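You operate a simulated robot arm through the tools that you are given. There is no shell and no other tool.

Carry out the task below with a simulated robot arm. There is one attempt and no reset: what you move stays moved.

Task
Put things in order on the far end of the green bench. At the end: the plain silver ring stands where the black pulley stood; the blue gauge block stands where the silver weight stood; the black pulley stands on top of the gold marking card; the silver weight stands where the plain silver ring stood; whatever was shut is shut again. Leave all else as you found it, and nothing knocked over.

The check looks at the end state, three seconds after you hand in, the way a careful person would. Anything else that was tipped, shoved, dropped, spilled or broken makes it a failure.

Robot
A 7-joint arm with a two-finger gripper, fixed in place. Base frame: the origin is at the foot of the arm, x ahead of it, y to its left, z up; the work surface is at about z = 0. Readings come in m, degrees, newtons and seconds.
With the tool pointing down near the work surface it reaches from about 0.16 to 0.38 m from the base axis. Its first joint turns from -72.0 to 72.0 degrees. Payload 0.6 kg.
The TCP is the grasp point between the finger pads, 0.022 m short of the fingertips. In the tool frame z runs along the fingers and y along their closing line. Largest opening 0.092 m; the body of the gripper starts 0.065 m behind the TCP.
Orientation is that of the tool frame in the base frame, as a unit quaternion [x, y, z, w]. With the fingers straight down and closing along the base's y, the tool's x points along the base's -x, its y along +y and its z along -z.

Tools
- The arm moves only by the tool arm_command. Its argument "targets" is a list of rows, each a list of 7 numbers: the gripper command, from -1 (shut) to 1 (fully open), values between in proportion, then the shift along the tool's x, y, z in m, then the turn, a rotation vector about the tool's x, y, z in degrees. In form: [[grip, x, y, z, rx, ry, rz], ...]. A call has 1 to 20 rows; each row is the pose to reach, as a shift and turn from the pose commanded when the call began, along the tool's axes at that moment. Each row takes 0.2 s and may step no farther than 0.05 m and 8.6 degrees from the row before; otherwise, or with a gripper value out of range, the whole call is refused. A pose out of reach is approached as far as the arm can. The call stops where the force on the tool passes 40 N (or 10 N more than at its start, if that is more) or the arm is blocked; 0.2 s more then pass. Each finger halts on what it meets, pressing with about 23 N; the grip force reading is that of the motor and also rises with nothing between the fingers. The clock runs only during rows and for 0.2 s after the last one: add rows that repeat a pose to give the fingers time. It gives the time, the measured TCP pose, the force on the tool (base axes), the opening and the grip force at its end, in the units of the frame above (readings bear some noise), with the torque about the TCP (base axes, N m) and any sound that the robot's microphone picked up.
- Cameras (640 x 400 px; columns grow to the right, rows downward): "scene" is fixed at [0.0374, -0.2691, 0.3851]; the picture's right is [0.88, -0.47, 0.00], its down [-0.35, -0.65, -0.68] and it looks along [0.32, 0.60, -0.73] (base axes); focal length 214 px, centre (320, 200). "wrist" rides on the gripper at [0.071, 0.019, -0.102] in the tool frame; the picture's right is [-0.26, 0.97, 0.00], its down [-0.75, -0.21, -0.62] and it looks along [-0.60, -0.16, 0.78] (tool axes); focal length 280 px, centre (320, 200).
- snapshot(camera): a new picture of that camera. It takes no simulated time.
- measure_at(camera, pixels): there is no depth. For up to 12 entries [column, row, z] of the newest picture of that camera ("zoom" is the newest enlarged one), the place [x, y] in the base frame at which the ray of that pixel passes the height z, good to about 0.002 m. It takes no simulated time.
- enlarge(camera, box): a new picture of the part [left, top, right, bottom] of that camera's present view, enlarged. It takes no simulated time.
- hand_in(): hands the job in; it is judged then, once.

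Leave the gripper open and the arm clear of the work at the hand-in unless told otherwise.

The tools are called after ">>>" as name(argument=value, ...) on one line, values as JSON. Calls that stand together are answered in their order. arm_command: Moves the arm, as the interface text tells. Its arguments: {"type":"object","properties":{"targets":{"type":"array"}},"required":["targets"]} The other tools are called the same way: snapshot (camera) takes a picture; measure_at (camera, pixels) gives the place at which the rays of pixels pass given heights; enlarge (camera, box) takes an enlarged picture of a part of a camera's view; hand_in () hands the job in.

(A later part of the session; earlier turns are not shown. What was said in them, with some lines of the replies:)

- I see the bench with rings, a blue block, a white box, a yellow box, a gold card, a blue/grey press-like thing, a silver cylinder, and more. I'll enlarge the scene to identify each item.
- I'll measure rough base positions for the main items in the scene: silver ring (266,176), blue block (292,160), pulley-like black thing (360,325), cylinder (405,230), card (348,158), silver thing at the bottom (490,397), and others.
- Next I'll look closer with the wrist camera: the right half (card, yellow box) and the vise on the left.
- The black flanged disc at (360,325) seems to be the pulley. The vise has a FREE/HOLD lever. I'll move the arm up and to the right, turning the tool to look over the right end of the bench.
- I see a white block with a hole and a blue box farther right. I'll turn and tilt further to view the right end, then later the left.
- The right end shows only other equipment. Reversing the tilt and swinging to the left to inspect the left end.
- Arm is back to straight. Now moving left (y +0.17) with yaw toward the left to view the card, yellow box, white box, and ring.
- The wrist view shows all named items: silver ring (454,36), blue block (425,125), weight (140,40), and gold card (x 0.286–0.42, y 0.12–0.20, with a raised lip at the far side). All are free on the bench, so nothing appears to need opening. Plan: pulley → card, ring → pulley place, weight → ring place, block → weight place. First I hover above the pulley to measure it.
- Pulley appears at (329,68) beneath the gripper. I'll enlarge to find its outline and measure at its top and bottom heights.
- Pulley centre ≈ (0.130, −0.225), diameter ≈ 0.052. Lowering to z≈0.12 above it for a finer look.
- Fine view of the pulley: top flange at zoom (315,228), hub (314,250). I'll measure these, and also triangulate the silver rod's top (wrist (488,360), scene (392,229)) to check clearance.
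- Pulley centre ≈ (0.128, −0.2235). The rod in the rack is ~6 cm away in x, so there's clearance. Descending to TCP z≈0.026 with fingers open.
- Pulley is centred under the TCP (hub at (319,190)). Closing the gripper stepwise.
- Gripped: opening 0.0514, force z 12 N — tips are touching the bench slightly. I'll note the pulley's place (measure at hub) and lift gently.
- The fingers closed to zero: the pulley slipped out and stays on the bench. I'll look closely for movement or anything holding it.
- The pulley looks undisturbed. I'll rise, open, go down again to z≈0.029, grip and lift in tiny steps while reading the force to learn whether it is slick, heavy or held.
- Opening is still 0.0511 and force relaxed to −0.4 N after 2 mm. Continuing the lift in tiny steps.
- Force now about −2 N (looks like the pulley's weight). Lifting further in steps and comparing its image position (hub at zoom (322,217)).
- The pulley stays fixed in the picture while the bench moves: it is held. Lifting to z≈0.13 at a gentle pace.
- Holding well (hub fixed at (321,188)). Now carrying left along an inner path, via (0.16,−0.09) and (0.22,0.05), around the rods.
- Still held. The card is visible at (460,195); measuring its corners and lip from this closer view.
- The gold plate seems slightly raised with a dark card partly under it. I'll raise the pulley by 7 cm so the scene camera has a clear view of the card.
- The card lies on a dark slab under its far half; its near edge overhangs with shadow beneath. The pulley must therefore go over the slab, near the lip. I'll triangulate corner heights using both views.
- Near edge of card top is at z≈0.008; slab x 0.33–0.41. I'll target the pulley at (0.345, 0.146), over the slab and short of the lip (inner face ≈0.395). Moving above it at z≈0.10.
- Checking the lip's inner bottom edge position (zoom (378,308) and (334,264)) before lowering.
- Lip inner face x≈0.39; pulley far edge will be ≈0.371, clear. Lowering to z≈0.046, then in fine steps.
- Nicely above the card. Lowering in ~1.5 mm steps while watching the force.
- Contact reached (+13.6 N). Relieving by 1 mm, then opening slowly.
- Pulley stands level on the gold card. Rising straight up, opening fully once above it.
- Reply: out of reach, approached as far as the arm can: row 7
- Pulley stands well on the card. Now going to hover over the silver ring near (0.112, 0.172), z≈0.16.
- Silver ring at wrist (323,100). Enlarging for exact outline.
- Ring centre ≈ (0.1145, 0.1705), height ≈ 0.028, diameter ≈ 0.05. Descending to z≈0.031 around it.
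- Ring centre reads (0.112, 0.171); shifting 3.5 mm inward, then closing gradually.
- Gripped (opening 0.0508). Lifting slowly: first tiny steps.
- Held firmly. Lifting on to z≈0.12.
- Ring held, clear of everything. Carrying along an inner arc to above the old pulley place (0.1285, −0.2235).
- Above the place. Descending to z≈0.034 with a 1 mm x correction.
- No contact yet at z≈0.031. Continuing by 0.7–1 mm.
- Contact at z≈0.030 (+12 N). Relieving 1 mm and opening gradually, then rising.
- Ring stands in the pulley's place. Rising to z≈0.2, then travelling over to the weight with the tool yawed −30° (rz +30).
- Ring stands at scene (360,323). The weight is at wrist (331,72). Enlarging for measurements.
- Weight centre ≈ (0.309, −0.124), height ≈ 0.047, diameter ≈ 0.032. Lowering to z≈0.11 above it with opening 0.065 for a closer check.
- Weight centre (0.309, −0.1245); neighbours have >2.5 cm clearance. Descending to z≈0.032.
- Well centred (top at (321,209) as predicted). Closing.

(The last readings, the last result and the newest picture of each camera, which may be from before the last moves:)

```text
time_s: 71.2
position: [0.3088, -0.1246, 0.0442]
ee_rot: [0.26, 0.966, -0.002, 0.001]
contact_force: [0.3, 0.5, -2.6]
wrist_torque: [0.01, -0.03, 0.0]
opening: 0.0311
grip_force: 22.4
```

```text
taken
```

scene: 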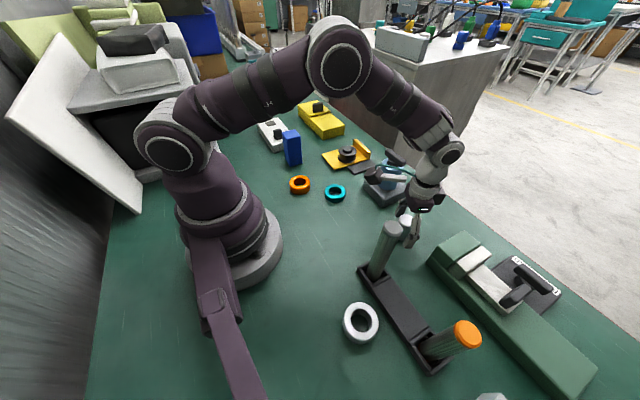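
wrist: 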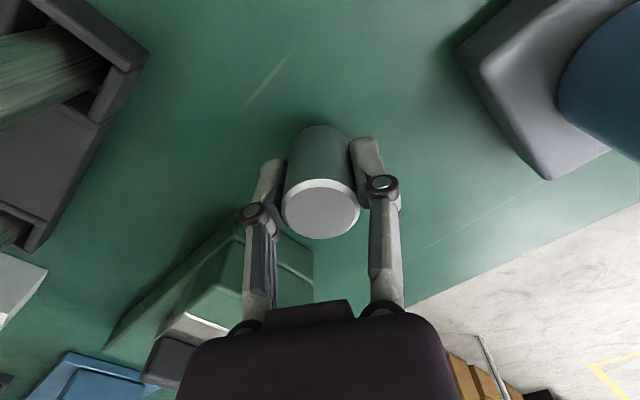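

Held (−2.6 N weight). The weight's place is (0.309, −0.1245). Lifting to z≈0.13.

>>> arm_command(targets=[[-1, 0, 0, -0.005, 0, 0, 0], [-1, 0, 0, -0.014, 0, 0, 0], [-1, 0, 0, -0.025, 0, 0, 0], [-1, 0, 0, -0.037, 0, 0, 0], [-1, 0, 0, -0.049, 0, 0, 0], [-1, 0, 0, -0.061, 0, 0, 0], [-1, 0, 0, -0.073, 0, 0, 0], [-1, 0, 0, -0.082, 0, 0, 0], [-1, 0, 0, -0.086, 0, 0, 0]])

>>> snapshot(camera="scene")

>>> snapshot(camera="wrist")

```text
time_s: 73.2
position: [0.3084, -0.1253, 0.13]
ee_rot: [0.259, 0.966, -0.001, 0.0]
contact_force: [-0.8, 0.6, -2.7]
wrist_torque: [0.0, 0.0, -0.02]
opening: 0.0313
grip_force: 22.5
```

```text
taken
```

scene: 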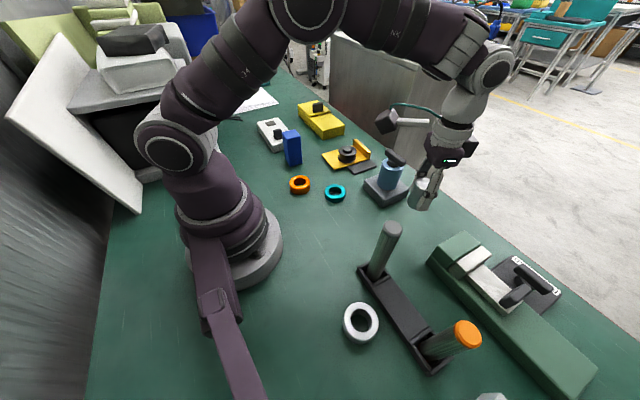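

```text
taken
```

wrist: 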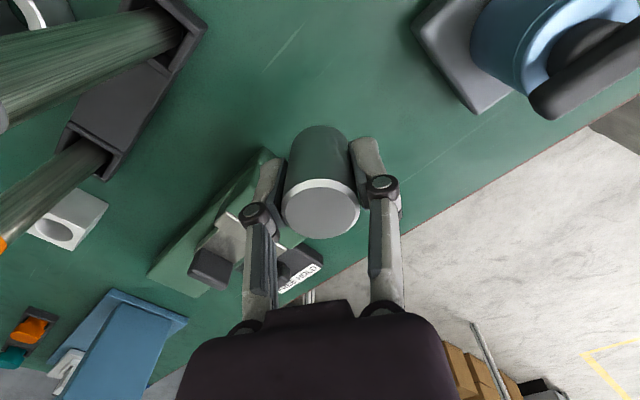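

Carrying over the front-middle area to above the ring's old place (0.112, 0.1707), turning the tool back to yaw 0 on the way.

>>> arm_command(targets=[[-1, 0.008, 0.004, 0, 0, 0, 0], [-1, 0.024, 0.0125, 0, 0, 0, -1], [-1, 0.042, 0.022, 0, 0, 0, -3], [-1, 0.06, 0.031, 0, 0, 0, -5], [-1, 0.078, 0.0405, 0, 0, 0, -7], [-1, 0.096, 0.05, 0, 0, 0, -9], [-1, 0.114, 0.059, 0, 0, 0, -11], [-1, 0.131, 0.068, 0, 0, 0, -13], [-1, 0.148, 0.0765, 0, 0, 0, -15], [-1, 0.165, 0.085, 0, 0, 0, -17], [-1, 0.183, 0.0935, 0, 0, 0, -19], [-1, 0.201, 0.102, 0, 0, 0, -21], [-1, 0.219, 0.1105, 0, 0, 0, -23], [-1, 0.237, 0.119, 0, 0, 0, -25], [-1, 0.255, 0.128, 0, 0, 0, -27], [-1, 0.273, 0.1365, 0, 0, 0, -28], [-1, 0.29, 0.1445, 0, 0, 0, -29], [-1, 0.305, 0.1515, 0, 0, 0, -30], [-1, 0.315, 0.156, 0, 0, 0, -30], [-1, 0.3177, 0.1576, 0, 0, 0, -30]])

>>> snapshot(camera="wrist")

>>> snapshot(camera="scene")

```text
time_s: 77.4
position: [0.1131, 0.1719, 0.1279]
ee_rot: [0.001, 1.0, -0.002, 0.0]
contact_force: [-0.4, 0.6, -3.2]
wrist_torque: [-0.01, 0.02, -0.01]
opening: 0.0309
grip_force: 23.2
```

```text
taken
```

wrist: 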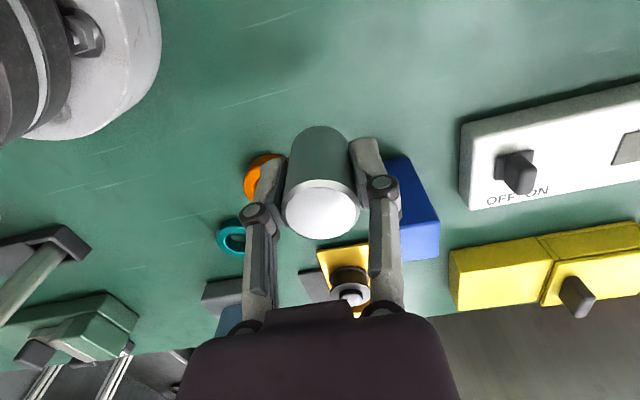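

```text
taken
```

scene: 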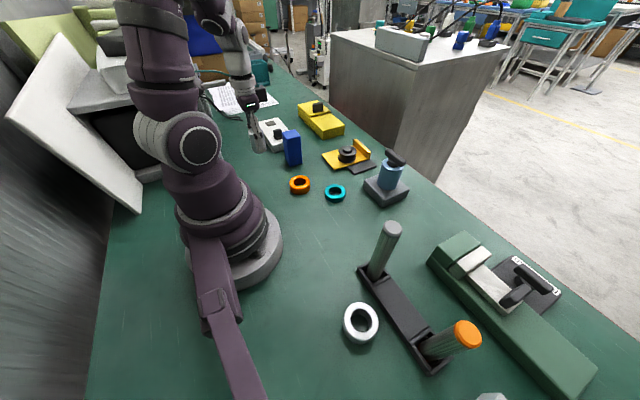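

Above the ring's old place. Descending to z≈0.036.

>>> arm_command(targets=[[-1, 0.0005, -0.0007, 0.006, 0, 0, 0], [-1, 0.0005, -0.0007, 0.017, 0, 0, 0], [-1, 0.0005, -0.0007, 0.029, 0, 0, 0], [-1, 0.0005, -0.0007, 0.041, 0, 0, 0], [-1, 0.0005, -0.0007, 0.053, 0, 0, 0], [-1, 0.0005, -0.0007, 0.065, 0, 0, 0], [-1, 0.0005, -0.0007, 0.077, 0, 0, 0], [-1, 0.0005, -0.0007, 0.087, 0, 0, 0], [-1, 0.0005, -0.0007, 0.092, 0, 0, 0], [-1, 0.0005, -0.0007, 0.093, 0, 0, 0]])

>>> arm_command(targets=[[-1, 0, 0, 0.001, 0, 0, 0], [-1, 0, 0, 0.002, 0, 0, 0], [-1, 0, 0, 0.002, 0, 0, 0]])

```text
time_s: 79.6
position: [0.1132, 0.1699, 0.0357]
ee_rot: [0.001, 1.0, -0.002, 0.001]
contact_force: [-0.2, 0.6, -2.4]
wrist_torque: [-0.01, -0.01, -0.01]
opening: 0.031
grip_force: 23.3
```

```text
time_s: 80.4
position: [0.112, 0.1696, 0.0331]
ee_rot: [0.001, 1.0, -0.002, 0.001]
contact_force: [-0.3, -0.9, -3.4]
wrist_torque: [-0.01, 0.0, 0.0]
opening: 0.0309
grip_force: 22.9
```

>>> arm_command(targets=[[-1, 0, 0, 0.001, 0, 0, 0], [-1, 0, 0, 0.001, 0, 0, 0]])

>>> arm_command(targets=[[-1, 0, 0, 0.001, 0, 0, 0], [-1, 0, 0, 0.001, 0, 0, 0]])

```text
time_s: 81.0
position: [0.1136, 0.1698, 0.0316]
ee_rot: [0.001, 1.0, -0.002, 0.001]
contact_force: [-0.5, -0.2, -2.7]
wrist_torque: [-0.02, -0.01, -0.03]
opening: 0.0313
grip_force: 22.6
```

```text
time_s: 81.6
position: [0.1126, 0.1699, 0.0311]
ee_rot: [0.001, 1.0, -0.002, 0.002]
contact_force: [-2.7, -2.5, 11.0]
wrist_torque: [0.0, -0.1, -0.04]
opening: 0.0313
grip_force: 22.7
```

Contact (+11 N) at z≈0.031. Relieving 0.7 mm and opening gradually.

>>> arm_command(targets=[[-1, 0, 0, -0.0007, 0, 0, 0], [-0.25, 0, 0, -0.0007, 0, 0, 0], [-0.15, 0, 0, -0.0007, 0, 0, 0], [0.0, 0, 0, -0.0007, 0, 0, 0], [0.3, 0, 0, -0.0007, 0, 0, 0], [0.5, 0, 0, -0.0007, 0, 0, 0], [0.5, 0, 0, -0.0007, 0, 0, 0]])

>>> snapshot(camera="wrist")

>>> enlarge(camera="scene", box=[230, 110, 310, 200])

```text
time_s: 83.2
position: [0.1123, 0.1698, 0.0314]
ee_rot: [0.001, 1.0, -0.002, 0.001]
contact_force: [0.0, -0.4, -0.1]
wrist_torque: [0.0, 0.01, -0.01]
opening: 0.0689
grip_force: 0.0
```

```text
taken
```

wrist: 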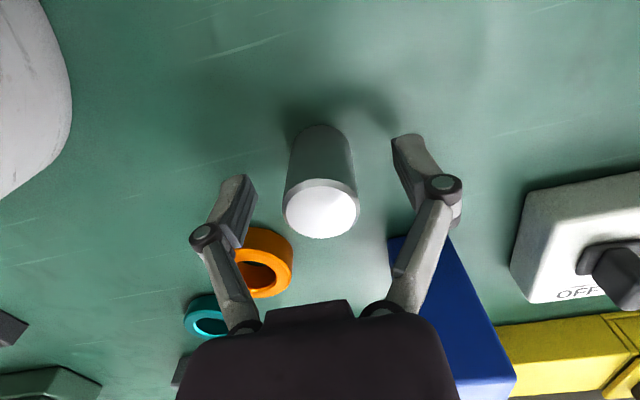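

```text
4.44 times, centred on (270, 155) of scene
```

zoom: 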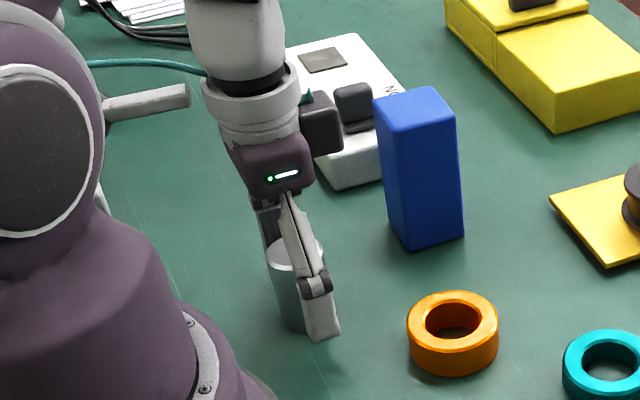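

Weight stands upright in the ring's place. Rising straight up, then moving above the blue block (~(0.205, 0.215)) at z≈0.2.

>>> arm_command(targets=[[0.6, 0, 0, -0.01, 0, 0, 0], [0.7, 0, 0, -0.03, 0, 0, 0], [1, 0, 0, -0.06, 0, 0, 0], [1, 0, 0, -0.1, 0, 0, 0], [1, 0, 0, -0.14, 0, 0, 0], [1, -0.01, 0.005, -0.175, 0, 0, 0], [1, -0.04, 0.02, -0.19, 0, 0, 0], [1, -0.07, 0.035, -0.19, 0, 0, 0], [1, -0.09, 0.043, -0.19, 0, 0, 0], [1, -0.09, 0.043, -0.19, 0, 0, 0]])

>>> snapshot(camera="wrist")

>>> snapshot(camera="scene")

>>> enlarge(camera="wrist", box=[260, 0, 500, 150])

>>> enlarge(camera="scene", box=[240, 110, 320, 190])

```text
time_s: 85.4
position: [0.2024, 0.2122, 0.2215]
ee_rot: [0.001, 1.0, -0.001, 0.001]
contact_force: [0.6, 0.2, 0.3]
wrist_torque: [-0.03, 0.0, 0.0]
opening: 0.092
grip_force: 0.0
```

```text
taken
```

wrist: 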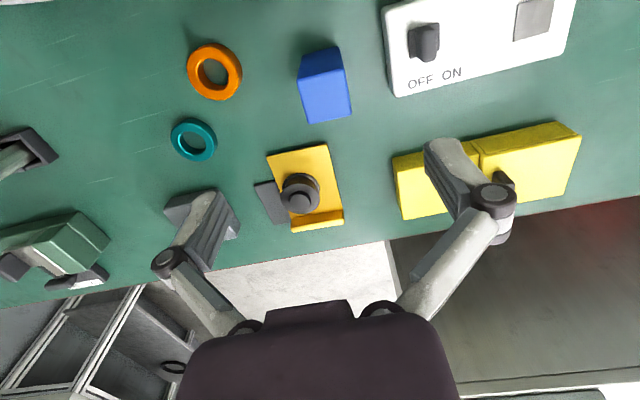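

```text
taken
```

scene: 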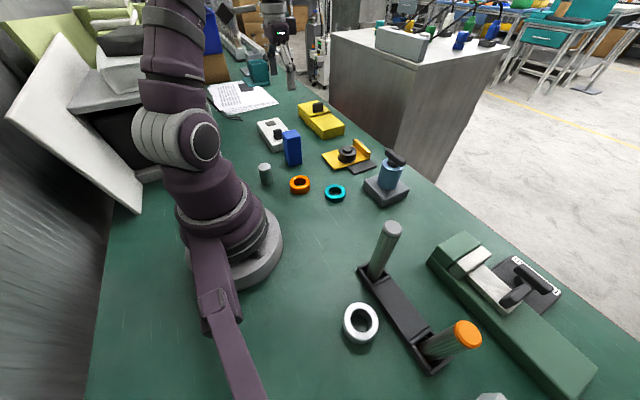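

```text
2.67 times, centred on (380, 75) of wrist
```

zoom: 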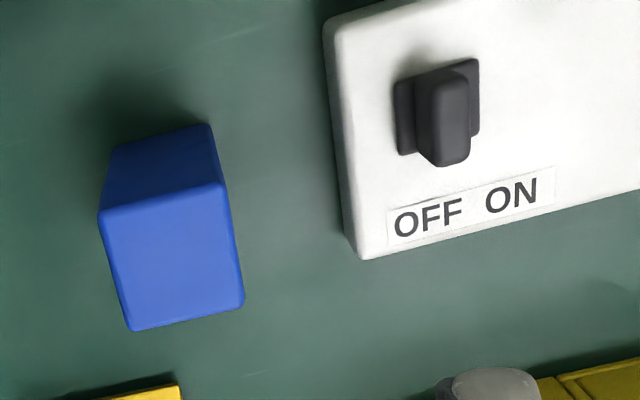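

```text
5.00 times, centred on (280, 150) of scene
```

zoom: 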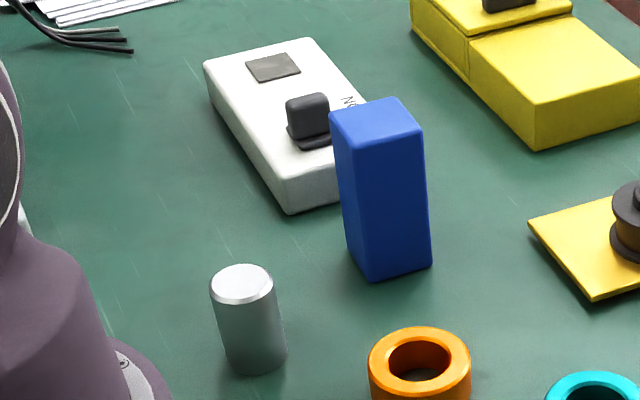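

The white switch is the separate item left of the block. Triangulating the block's top face from both cameras.

>>> measure_at(camera="wrist", pixels=[[325.3, 96.8, 0.07], [325.3, 96.8, 0.08], [325.3, 96.8, 0.09], [297.5, 79.9, 0.08], [343.2, 69.4, 0.08], [351.1, 114.4, 0.08], [309.5, 124.1, 0.08], [394, 97, 0.02], [383, 10, 0.02]])

>>> measure_at(camera="scene", pixels=[[291.6, 134.4, 0.06], [291.6, 134.4, 0.07], [291.6, 134.4, 0.08], [291.6, 134.4, 0.09], [290, 165.8, 0], [302.2, 162.8, 0]])

```text
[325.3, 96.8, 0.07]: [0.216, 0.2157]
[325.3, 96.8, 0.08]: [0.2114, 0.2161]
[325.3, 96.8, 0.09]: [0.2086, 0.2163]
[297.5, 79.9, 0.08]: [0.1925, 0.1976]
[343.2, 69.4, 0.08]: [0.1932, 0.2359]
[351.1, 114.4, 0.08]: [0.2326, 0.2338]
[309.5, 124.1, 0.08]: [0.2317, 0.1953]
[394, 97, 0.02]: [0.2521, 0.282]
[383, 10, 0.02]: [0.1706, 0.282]
```

```text
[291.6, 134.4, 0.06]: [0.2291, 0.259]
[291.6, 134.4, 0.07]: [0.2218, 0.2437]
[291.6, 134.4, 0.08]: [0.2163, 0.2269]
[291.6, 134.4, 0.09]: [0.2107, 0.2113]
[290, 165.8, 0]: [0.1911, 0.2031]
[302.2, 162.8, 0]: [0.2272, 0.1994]
```

Block: top z≈0.087, centre ≈ (0.2095, 0.2165), ~0.037 square, aligned with the base axes; the white switch box is 4.5 cm away. Lowering to z≈0.125 above it with opening 0.065 to verify.

>>> arm_command(targets=[[1, -0.0071, 0.0043, 0.02, 0, 0, 0], [0.8, -0.0071, 0.0043, 0.045, 0, 0, 0], [0.6, -0.0071, 0.0043, 0.07, 0, 0, 0], [0.41, -0.0071, 0.0043, 0.09, 0, 0, 0], [0.41, -0.0071, 0.0043, 0.096, 0, 0, 0], [0.41, -0.0071, 0.0043, 0.096, 0, 0, 0]])

>>> snapshot(camera="wrist")

>>> measure_at(camera="wrist", pixels=[[320, 170, 0.087]])

>>> enlarge(camera="scene", box=[240, 90, 340, 190])

```text
time_s: 86.8
position: [0.2103, 0.2179, 0.1262]
ee_rot: [0.001, 1.0, -0.002, 0.001]
contact_force: [0.2, -0.6, 0.0]
wrist_torque: [-0.02, -0.01, -0.03]
opening: 0.0647
grip_force: 0.1
```

```text
taken
```

wrist: 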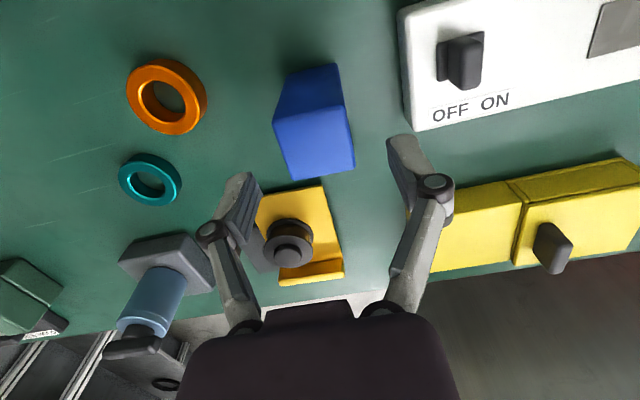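

```text
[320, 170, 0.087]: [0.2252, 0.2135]
```

```text
4.00 times, centred on (290, 140) of scene
```

zoom: 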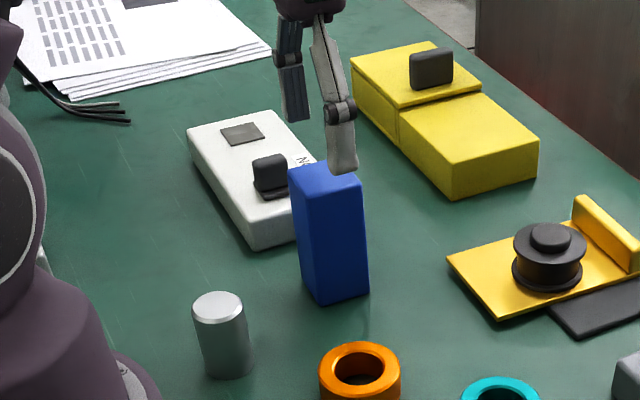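

>>> measure_at(camera="wrist", pixels=[[313.5, 143, 0.084], [313.5, 143, 0.087], [313.5, 143, 0.09], [273, 118, 0.087], [343, 105, 0.087], [353, 166, 0.087], [284, 180, 0.087], [288, 70, 0.0], [337, 64, 0.0]])

>>> enlarge(camera="wrist", box=[240, 50, 400, 200])

```text
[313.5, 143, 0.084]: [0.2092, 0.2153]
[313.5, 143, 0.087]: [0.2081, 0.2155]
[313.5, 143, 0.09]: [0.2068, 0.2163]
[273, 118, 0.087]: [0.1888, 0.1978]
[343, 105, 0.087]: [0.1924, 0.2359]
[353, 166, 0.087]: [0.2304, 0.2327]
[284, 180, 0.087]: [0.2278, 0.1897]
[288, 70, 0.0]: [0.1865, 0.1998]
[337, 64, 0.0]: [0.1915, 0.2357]
```

```text
2.67 times, centred on (320, 125) of wrist
```

zoom: 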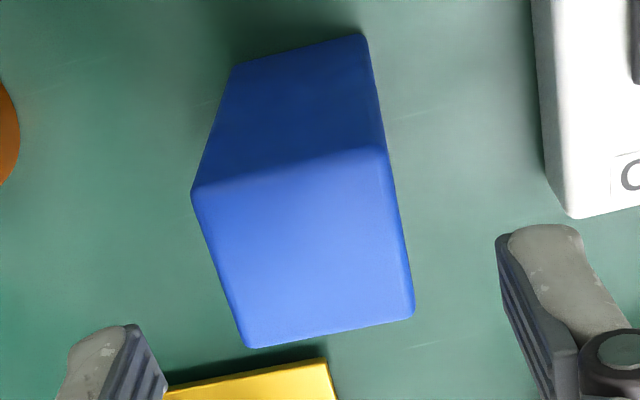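

>>> measure_at(camera="wrist", pixels=[[272, 121.2, 0.087], [344.4, 105.5, 0.087], [354.9, 168.1, 0.087], [291.9, 180.1, 0.087], [315.8, 143.7, 0.087], [288.9, 74.4, 0.0], [336.9, 63.1, 0.0]])

```text
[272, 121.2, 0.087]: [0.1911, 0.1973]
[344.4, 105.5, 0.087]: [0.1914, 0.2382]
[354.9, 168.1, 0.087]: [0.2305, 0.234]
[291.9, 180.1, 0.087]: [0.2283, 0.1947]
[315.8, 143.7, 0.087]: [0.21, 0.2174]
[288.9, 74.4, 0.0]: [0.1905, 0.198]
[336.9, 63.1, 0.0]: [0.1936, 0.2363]
```

Block centre (0.210, 0.2165), turned about −4°. Turning the tool rz +4, shifting y −1.4 mm, and descending to z≈0.055.

>>> arm_command(targets=[[0.41, 0, -0.0012, 0.005, 0, 0, 4], [0.41, 0, -0.0012, 0.02, 0, 0, 4], [0.41, 0, -0.0012, 0.038, 0, 0, 4], [0.41, 0, -0.0012, 0.055, 0, 0, 4], [0.41, 0, -0.0012, 0.068, 0, 0, 4], [0.41, 0, -0.0012, 0.071, 0, 0, 4], [0.41, 0, -0.0012, 0.071, 0, 0, 4]])

>>> snapshot(camera="wrist")

>>> snapshot(camera="scene")

```text
time_s: 88.4
position: [0.2092, 0.2159, 0.0541]
ee_rot: [0.037, 0.999, 0.0, 0.001]
contact_force: [-0.5, -0.3, -0.6]
wrist_torque: [-0.04, 0.02, 0.02]
opening: 0.065
grip_force: 0.0
```

```text
taken
```

wrist: 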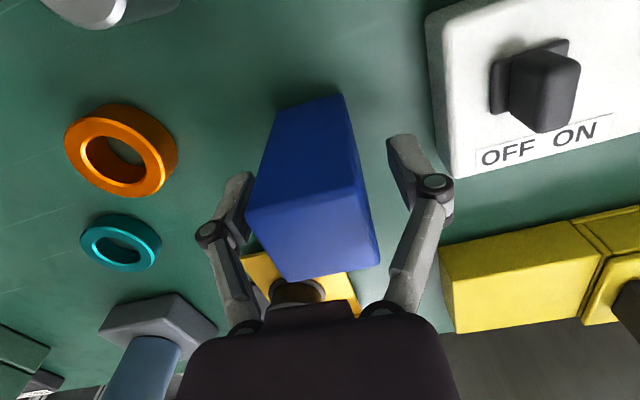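

```text
taken
```

scene: 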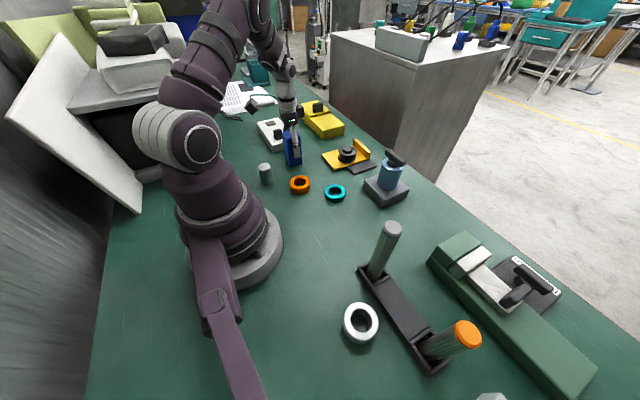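

Block lies between the fingers with room both sides. Closing gradually.

>>> arm_command(targets=[[0.2, 0, 0, 0, 0, 0, 0], [0.0, 0, 0, 0, 0, 0, 0], [-0.08, 0, 0, 0, 0, 0, 0], [-0.14, 0, 0, 0, 0, 0, 0], [-0.3, 0, 0, 0, 0, 0, 0], [-1, 0, 0, 0, 0, 0, 0], [-1, 0, 0, 0, 0, 0, 0], [-1, 0, 0, 0, 0, 0, 0]])

>>> arm_command(targets=[[-1, 0, 0, -0.002, 0, 0, 0], [-1, 0, 0, -0.002, 0, 0, 0], [-1, 0, 0, -0.004, 0, 0, 0], [-1, 0, 0, -0.006, 0, 0, 0], [-1, 0, 0, -0.009, 0, 0, 0], [-1, 0, 0, -0.012, 0, 0, 0], [-1, 0, 0, -0.012, 0, 0, 0]])

>>> snapshot(camera="wrist")

>>> enlarge(camera="scene", box=[240, 80, 340, 190])

```text
time_s: 90.2
position: [0.2092, 0.2158, 0.0555]
ee_rot: [0.036, 0.999, -0.002, 0.001]
contact_force: [-1.7, -1.3, 3.3]
wrist_torque: [0.03, 0.11, 0.05]
opening: 0.0397
grip_force: 22.9
```

```text
time_s: 91.8
position: [0.2101, 0.2164, 0.0671]
ee_rot: [0.036, 0.999, -0.002, 0.001]
contact_force: [-0.5, -0.5, -1.1]
wrist_torque: [-0.01, -0.01, 0.01]
opening: 0.0397
grip_force: 23.3
```

```text
taken
```

wrist: 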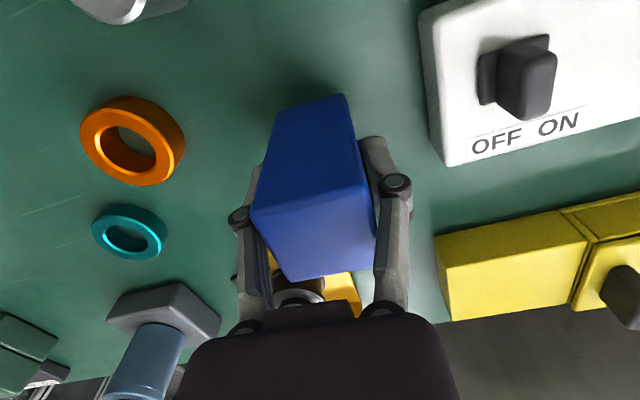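

```text
3.64 times, centred on (290, 135) of scene
```

zoom: 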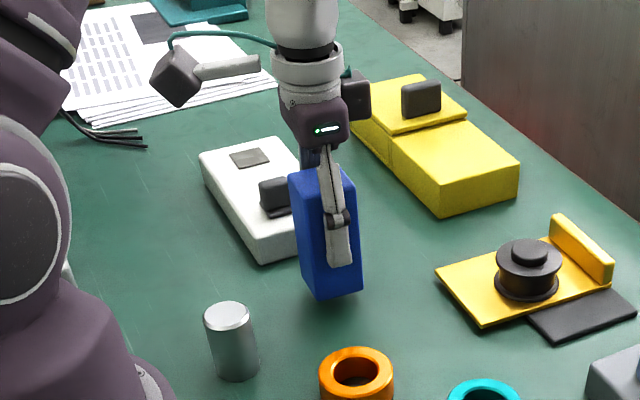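

Block held and lifted. Raising to z≈0.16.

>>> arm_command(targets=[[-1, 0, 0, -0.005, 0, 0, 0], [-1, 0, 0, -0.014, 0, 0, 0], [-1, 0, 0, -0.025, 0, 0, 0], [-1, 0, 0, -0.037, 0, 0, 0], [-1, 0, 0, -0.049, 0, 0, 0], [-1, 0, 0, -0.061, 0, 0, 0], [-1, 0, 0, -0.073, 0, 0, 0], [-1, 0, 0, -0.084, 0, 0, 0], [-1, 0, 0, -0.092, 0, 0, 0], [-1, 0, 0, -0.095, 0, 0, 0]])

>>> snapshot(camera="wrist")

```text
time_s: 94.0
position: [0.2116, 0.2175, 0.1624]
ee_rot: [0.036, 0.999, -0.001, 0.001]
contact_force: [0.0, 0.8, -0.2]
wrist_torque: [0.0, -0.01, -0.04]
opening: 0.0394
grip_force: 23.0
```

```text
taken
```

wrist: 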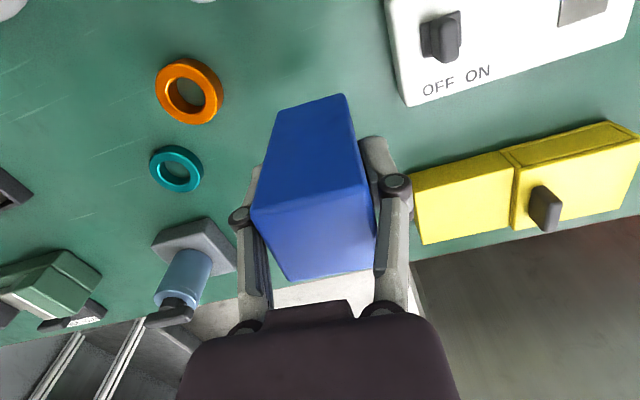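

Carrying to the weight's old place via (0.21,0.06) and (0.27,−0.06).

>>> arm_command(targets=[[-1, -0.0006, -0.008, 0, 0, 0, 0], [-1, -0.0017, -0.024, 0, 0, 0, 0], [-1, -0.0033, -0.046, 0, 0, 0, 0], [-1, -0.005, -0.069, 0, 0, 0, 0], [-1, -0.0066, -0.092, 0, 0, 0, 0], [-1, -0.0082, -0.115, 0, 0, 0, 0], [-1, -0.011, -0.137, 0, 0, 0, 0], [-1, -0.018, -0.158, 0, 0, 0, 0], [-1, -0.028, -0.178, 0, 0, 0, 0], [-1, -0.039, -0.198, 0, 0, 0, 0], [-1, -0.05, -0.218, 0, 0, 0, 0], [-1, -0.061, -0.238, 0, 0, 0, 0], [-1, -0.072, -0.257, 0, 0, 0, 0], [-1, -0.083, -0.275, 0, 0, 0, 0], [-1, -0.094, -0.292, 0, 0, 0, 0], [-1, -0.105, -0.307, 0, 0, 0, 0], [-1, -0.114, -0.32, 0, 0, 0, 0], [-1, -0.12, -0.328, 0, 0, 0, 0], [-1, -0.123, -0.333, 0, 0, 0, 0], [-1, -0.123, -0.333, 0, 0, 0, 0]])

>>> snapshot(camera="wrist")

>>> snapshot(camera="scene")

```text
time_s: 98.2
position: [0.3086, -0.1255, 0.1638]
ee_rot: [0.036, 0.999, -0.001, 0.001]
contact_force: [-0.4, -0.4, -1.5]
wrist_torque: [-0.01, 0.02, 0.01]
opening: 0.0395
grip_force: 23.5
```

```text
taken
```

wrist: 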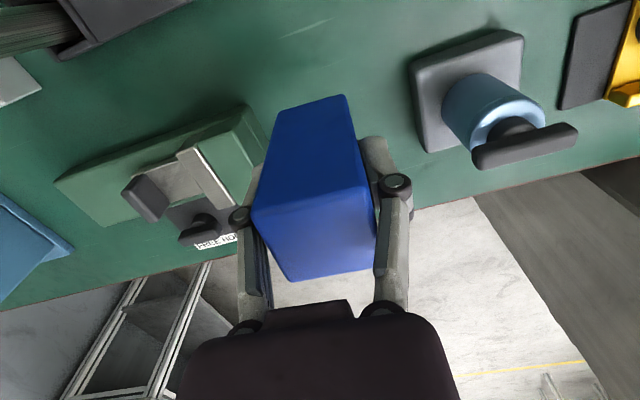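

```text
taken
```

scene: 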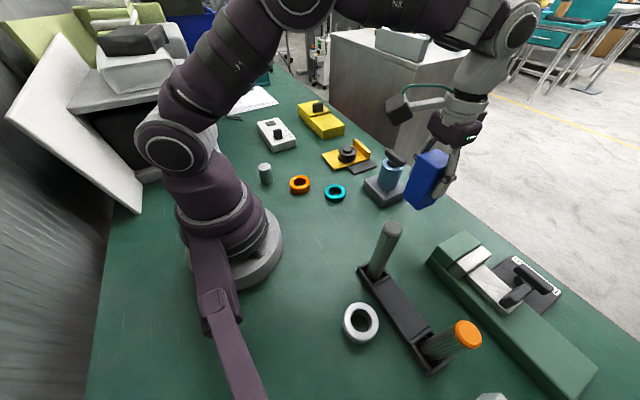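

Checking the vise corner nearest to the block before lowering.

>>> measure_at(camera="wrist", pixels=[[243, 105, 0.02], [243, 105, 0.04], [265, 145, 0.02], [265, 145, 0.04], [222, 148, 0.05], [412, 60, 0.015], [425, 152, 0.015]])

```text
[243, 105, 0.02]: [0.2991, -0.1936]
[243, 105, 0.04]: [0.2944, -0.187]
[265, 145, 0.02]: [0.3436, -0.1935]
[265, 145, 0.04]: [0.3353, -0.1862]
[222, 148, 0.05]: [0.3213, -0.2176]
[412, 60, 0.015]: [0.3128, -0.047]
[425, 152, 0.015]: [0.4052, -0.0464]
```

Vise edge at y≈−0.187, clear. Descending to z≈0.060.

>>> arm_command(targets=[[-1, -0.0003, 0.0006, 0.006, 0, 0, 0], [-1, -0.0003, 0.0006, 0.017, 0, 0, 0], [-1, -0.0003, 0.0006, 0.029, 0, 0, 0], [-1, -0.0003, 0.0006, 0.041, 0, 0, 0], [-1, -0.0003, 0.0006, 0.053, 0, 0, 0], [-1, -0.0003, 0.0006, 0.065, 0, 0, 0], [-1, -0.0003, 0.0006, 0.077, 0, 0, 0], [-1, -0.0003, 0.0006, 0.088, 0, 0, 0], [-1, -0.0003, 0.0006, 0.097, 0, 0, 0], [-1, -0.0003, 0.0006, 0.102, 0, 0, 0], [-1, -0.0003, 0.0006, 0.102, 0, 0, 0]])

>>> enlarge(camera="scene", box=[350, 150, 470, 260])

>>> arm_command(targets=[[-1, 0, 0, 0.001, 0, 0, 0], [-1, 0, 0, 0.002, 0, 0, 0], [-1, 0, 0, 0.002, 0, 0, 0]])

```text
time_s: 100.6
position: [0.3091, -0.1235, 0.0609]
ee_rot: [0.036, 0.999, -0.002, 0.002]
contact_force: [-0.5, 0.9, -2.1]
wrist_torque: [-0.02, 0.0, 0.0]
opening: 0.0395
grip_force: 23.4
```

```text
3.64 times, centred on (410, 205) of scene
```

zoom: 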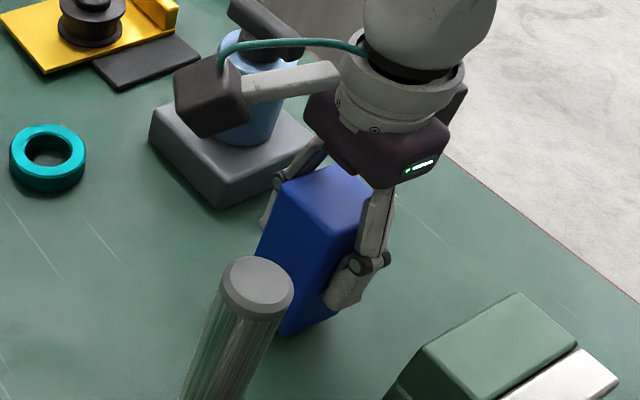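

```text
time_s: 101.4
position: [0.3095, -0.123, 0.0603]
ee_rot: [0.036, 0.999, -0.002, 0.001]
contact_force: [-0.2, 0.2, -1.6]
wrist_torque: [0.0, 0.0, 0.03]
opening: 0.0393
grip_force: 22.8
```

No contact yet. Continuing in small steps.

>>> arm_command(targets=[[-1, 0, 0, 0.001, 0, 0, 0], [-1, 0, 0, 0.002, 0, 0, 0], [-1, 0, 0, 0.002, 0, 0, 0]])

>>> arm_command(targets=[[-1, 0, 0, 0.001, 0, 0, 0], [-1, 0, 0, 0.001, 0, 0, 0]])

```text
time_s: 102.2
position: [0.3086, -0.1229, 0.0574]
ee_rot: [0.035, 0.999, -0.002, 0.0]
contact_force: [-0.2, -0.1, -0.8]
wrist_torque: [-0.02, -0.02, -0.02]
opening: 0.0398
grip_force: 23.0
```

```text
time_s: 102.8
position: [0.3103, -0.124, 0.0569]
ee_rot: [0.036, 0.999, -0.001, 0.001]
contact_force: [0.6, 1.1, -1.3]
wrist_torque: [0.02, 0.0, -0.01]
opening: 0.0397
grip_force: 23.4
```

>>> arm_command(targets=[[-1, 0, 0, 0.001, 0, 0, 0], [-1, 0, 0, 0.001, 0, 0, 0]])

>>> arm_command(targets=[[-1, 0, 0, 0.0007, 0, 0, 0], [-1, 0, 0, 0.0007, 0, 0, 0]])

```text
time_s: 103.4
position: [0.3102, -0.1244, 0.0566]
ee_rot: [0.035, 0.999, -0.002, 0.001]
contact_force: [0.2, -0.6, -1.6]
wrist_torque: [-0.01, -0.03, 0.01]
opening: 0.0396
grip_force: 22.8
```

```text
time_s: 104.0
position: [0.3074, -0.1253, 0.0546]
ee_rot: [0.036, 0.999, -0.002, 0.002]
contact_force: [0.4, -2.9, 8.6]
wrist_torque: [0.1, 0.05, 0.02]
opening: 0.0396
grip_force: 22.6
```

Contact (+8.6 N) at z≈0.055. Relieving 0.4 mm and opening slowly to ~0.062.

>>> arm_command(targets=[[-1, 0, 0, -0.0004, 0, 0, 0], [-0.1, 0, 0, -0.0004, 0, 0, 0], [0.0, 0, 0, -0.0004, 0, 0, 0], [0.15, 0, 0, -0.0004, 0, 0, 0], [0.35, 0, 0, -0.0004, 0, 0, 0], [0.35, 0, 0, -0.0004, 0, 0, 0]])

>>> snapshot(camera="wrist")

>>> enlarge(camera="scene", box=[350, 150, 470, 260])

```text
time_s: 105.4
position: [0.308, -0.1239, 0.0555]
ee_rot: [0.035, 0.999, -0.002, 0.001]
contact_force: [-0.6, -0.1, -0.5]
wrist_torque: [0.0, -0.01, -0.06]
opening: 0.0622
grip_force: 0.1
```

```text
taken
```

wrist: 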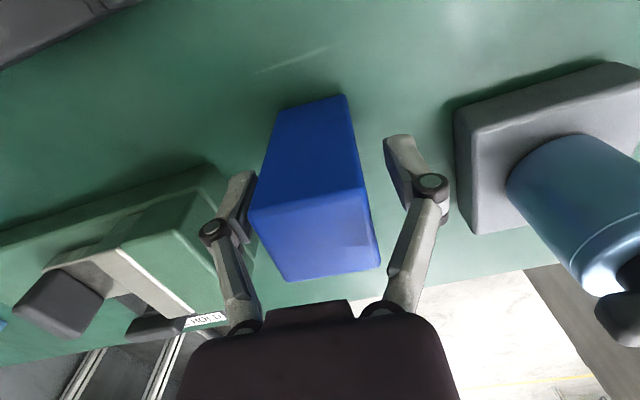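

```text
3.64 times, centred on (410, 205) of scene
```

zoom: 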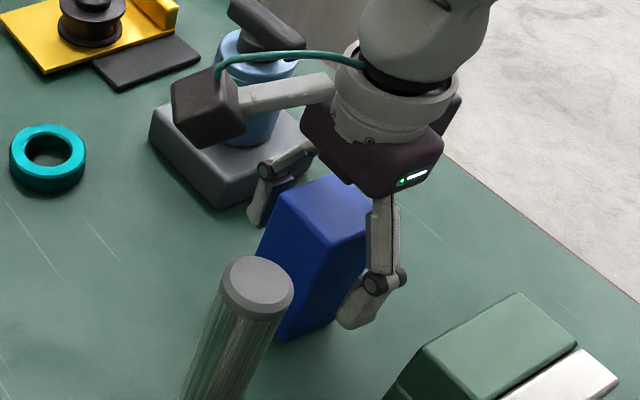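

Block stands upright, free of both fingers. Rising straight up to z≈0.2.

>>> arm_command(targets=[[0.35, 0, 0, -0.006, 0, 0, 0], [0.35, 0, 0, -0.018, 0, 0, 0], [0.35, 0, 0, -0.036, 0, 0, 0], [0.4, 0, 0, -0.06, 0, 0, 0], [0.8, 0, 0, -0.09, 0, 0, 0], [1, 0, 0, -0.12, 0, 0, 0], [1, 0, 0, -0.145, 0, 0, 0], [1, 0, 0, -0.15, 0, 0, 0]])

>>> snapshot(camera="wrist")

>>> snapshot(camera="scene")

```text
time_s: 107.2
position: [0.3082, -0.1233, 0.2052]
ee_rot: [0.035, 0.999, -0.001, 0.001]
contact_force: [0.4, 0.2, -0.2]
wrist_torque: [-0.02, 0.0, 0.01]
opening: 0.092
grip_force: 0.1
```

```text
taken
```

wrist: 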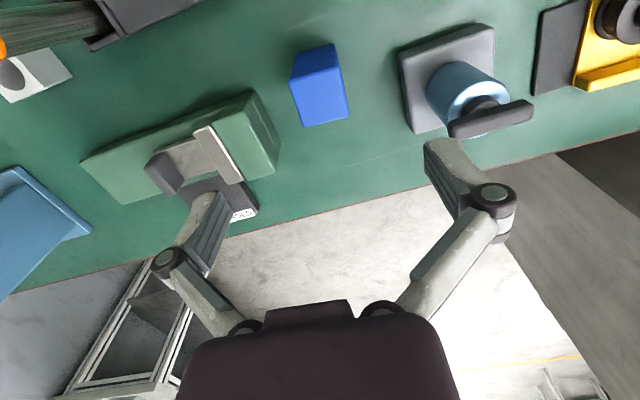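

```text
taken
```

scene: 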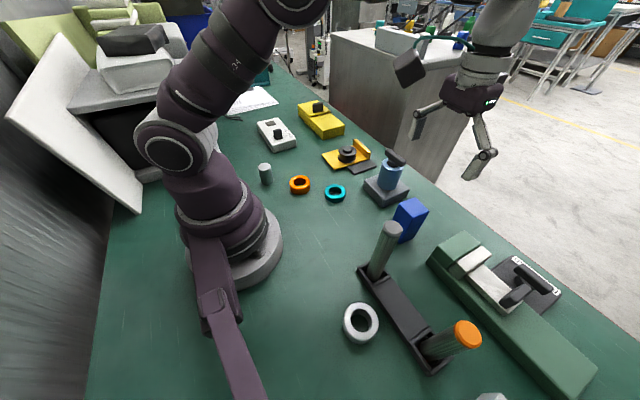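

All four pieces stand in their new places. Moving the arm back toward its starting pose, clear of the work, for a last inspection.

>>> arm_command(targets=[[1, 0, 0, -0.02, 0, 0, 0], [1, 0.01, 0.03, -0.04, 0, 0, -1], [1, 0.015, 0.06, -0.04, 0, 0, -2], [1, 0.02, 0.09, -0.04, 0, 0, -3], [1, 0.025, 0.12, -0.04, 0, 0, -4], [1, 0.03, 0.15, -0.04, 0, 0, -4.1], [1, 0.035, 0.18, -0.04, 0, 0, -4.1], [1, 0.04, 0.2, -0.04, 0, 0, -4.1], [1, 0.04, 0.2, -0.04, 0, 0, -4.1]])

>>> snapshot(camera="scene")

>>> enlarge(camera="scene", box=[230, 100, 430, 220])

>>> enlarge(camera="scene", box=[320, 180, 600, 400])

>>> snapshot(camera="wrist")

```text
time_s: 109.2
position: [0.2836, 0.0795, 0.2437]
ee_rot: [0.0, 1.0, -0.002, 0.001]
contact_force: [0.5, 0.6, 0.1]
wrist_torque: [0.01, 0.03, -0.04]
opening: 0.092
grip_force: 0.0
```

```text
taken
```

scene: 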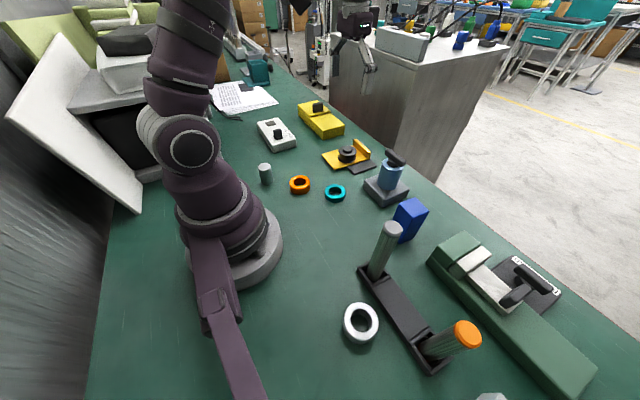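

```text
3.20 times, centred on (330, 160) of scene
```

zoom: 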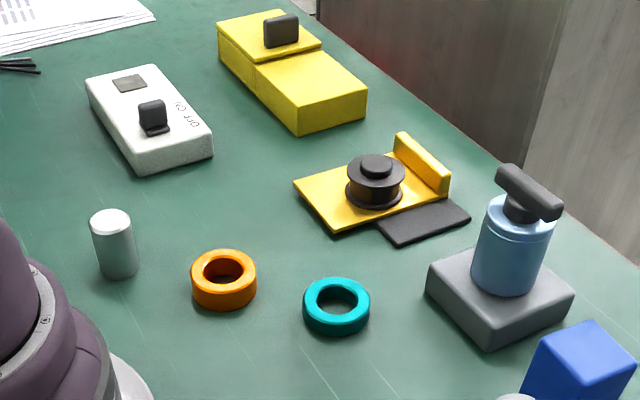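

```text
1.82 times, centred on (460, 290) of scene
```

zoom: 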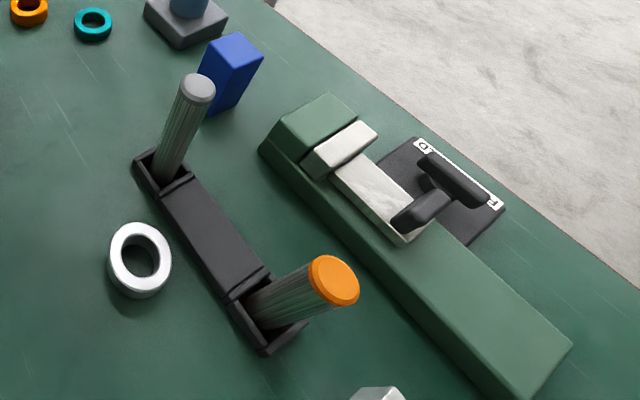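

```text
taken
```

wrist: 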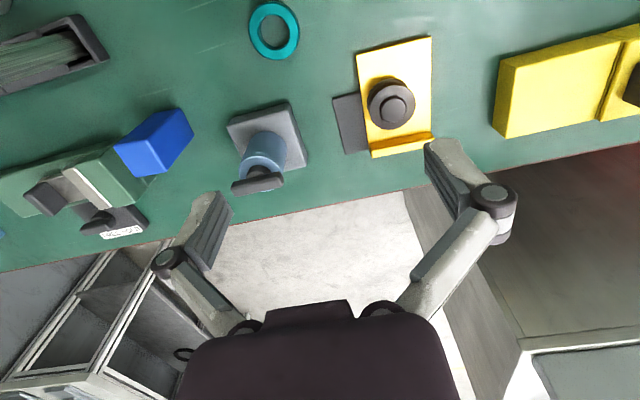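

Final check: measuring the placed items' positions from the scene camera.

>>> measure_at(camera="scene", pixels=[[360.6, 319, 0.028], [265, 166.5, 0.047], [413.5, 207, 0.087], [322, 154.5, 0.008], [334.5, 170, 0.008], [347, 150, 0.045]])

>>> enlarge(camera="scene", box=[330, 285, 390, 355])

```text
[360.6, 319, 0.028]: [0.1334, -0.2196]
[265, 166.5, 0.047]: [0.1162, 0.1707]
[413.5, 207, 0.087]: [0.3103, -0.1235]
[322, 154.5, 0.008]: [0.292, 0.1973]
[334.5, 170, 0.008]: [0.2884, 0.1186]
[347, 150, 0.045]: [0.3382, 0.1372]
```

```text
5.71 times, centred on (360, 320) of scene
```

zoom: 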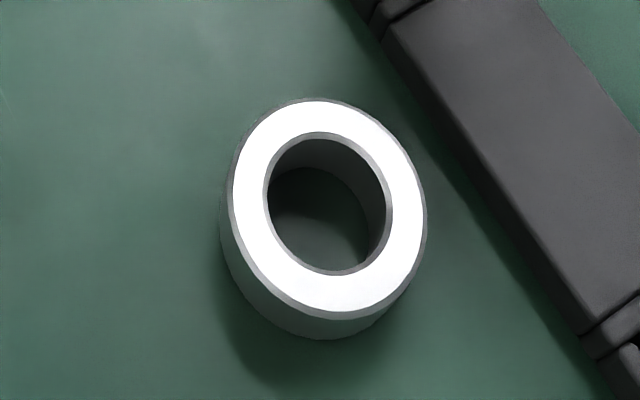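

All positions match: the ring is at about (0.129, −0.222), the weight at (0.113, 0.170), the block at (0.309, −0.124), and the pulley is upright on the gold card. The card has not shifted and nothing was opened. The gripper is open and the arm is clear, so I'm handing in.

>>> hand_in()

```text
The job is handed in.
```

I rearranged all four pieces and handed the job in. The tool only confirmed the hand-in, so I don't have the check's verdict.

- **Silver ring:** stands where the black pulley stood, within about 2 mm by the camera.
- **Blue gauge block:** stands upright where the silver weight stood.
- **Black pulley:** stands on the gold card. The card's near edge overhangs a dark slab beneath it, so I set the pulley over the slab to keep the card from tipping. The card did not shift.
- **Silver weight:** stands upright where the silver ring stood.

On my first try at the pulley, the fingers slid off it as I lifted. It did not visibly move, and the second, slower lift held.

I opened nothing, so there was nothing to shut again. The yellow box, the switch, the vise and the other pieces looked unchanged in the last pictures. I left the gripper open and the arm clear, near its starting pose.
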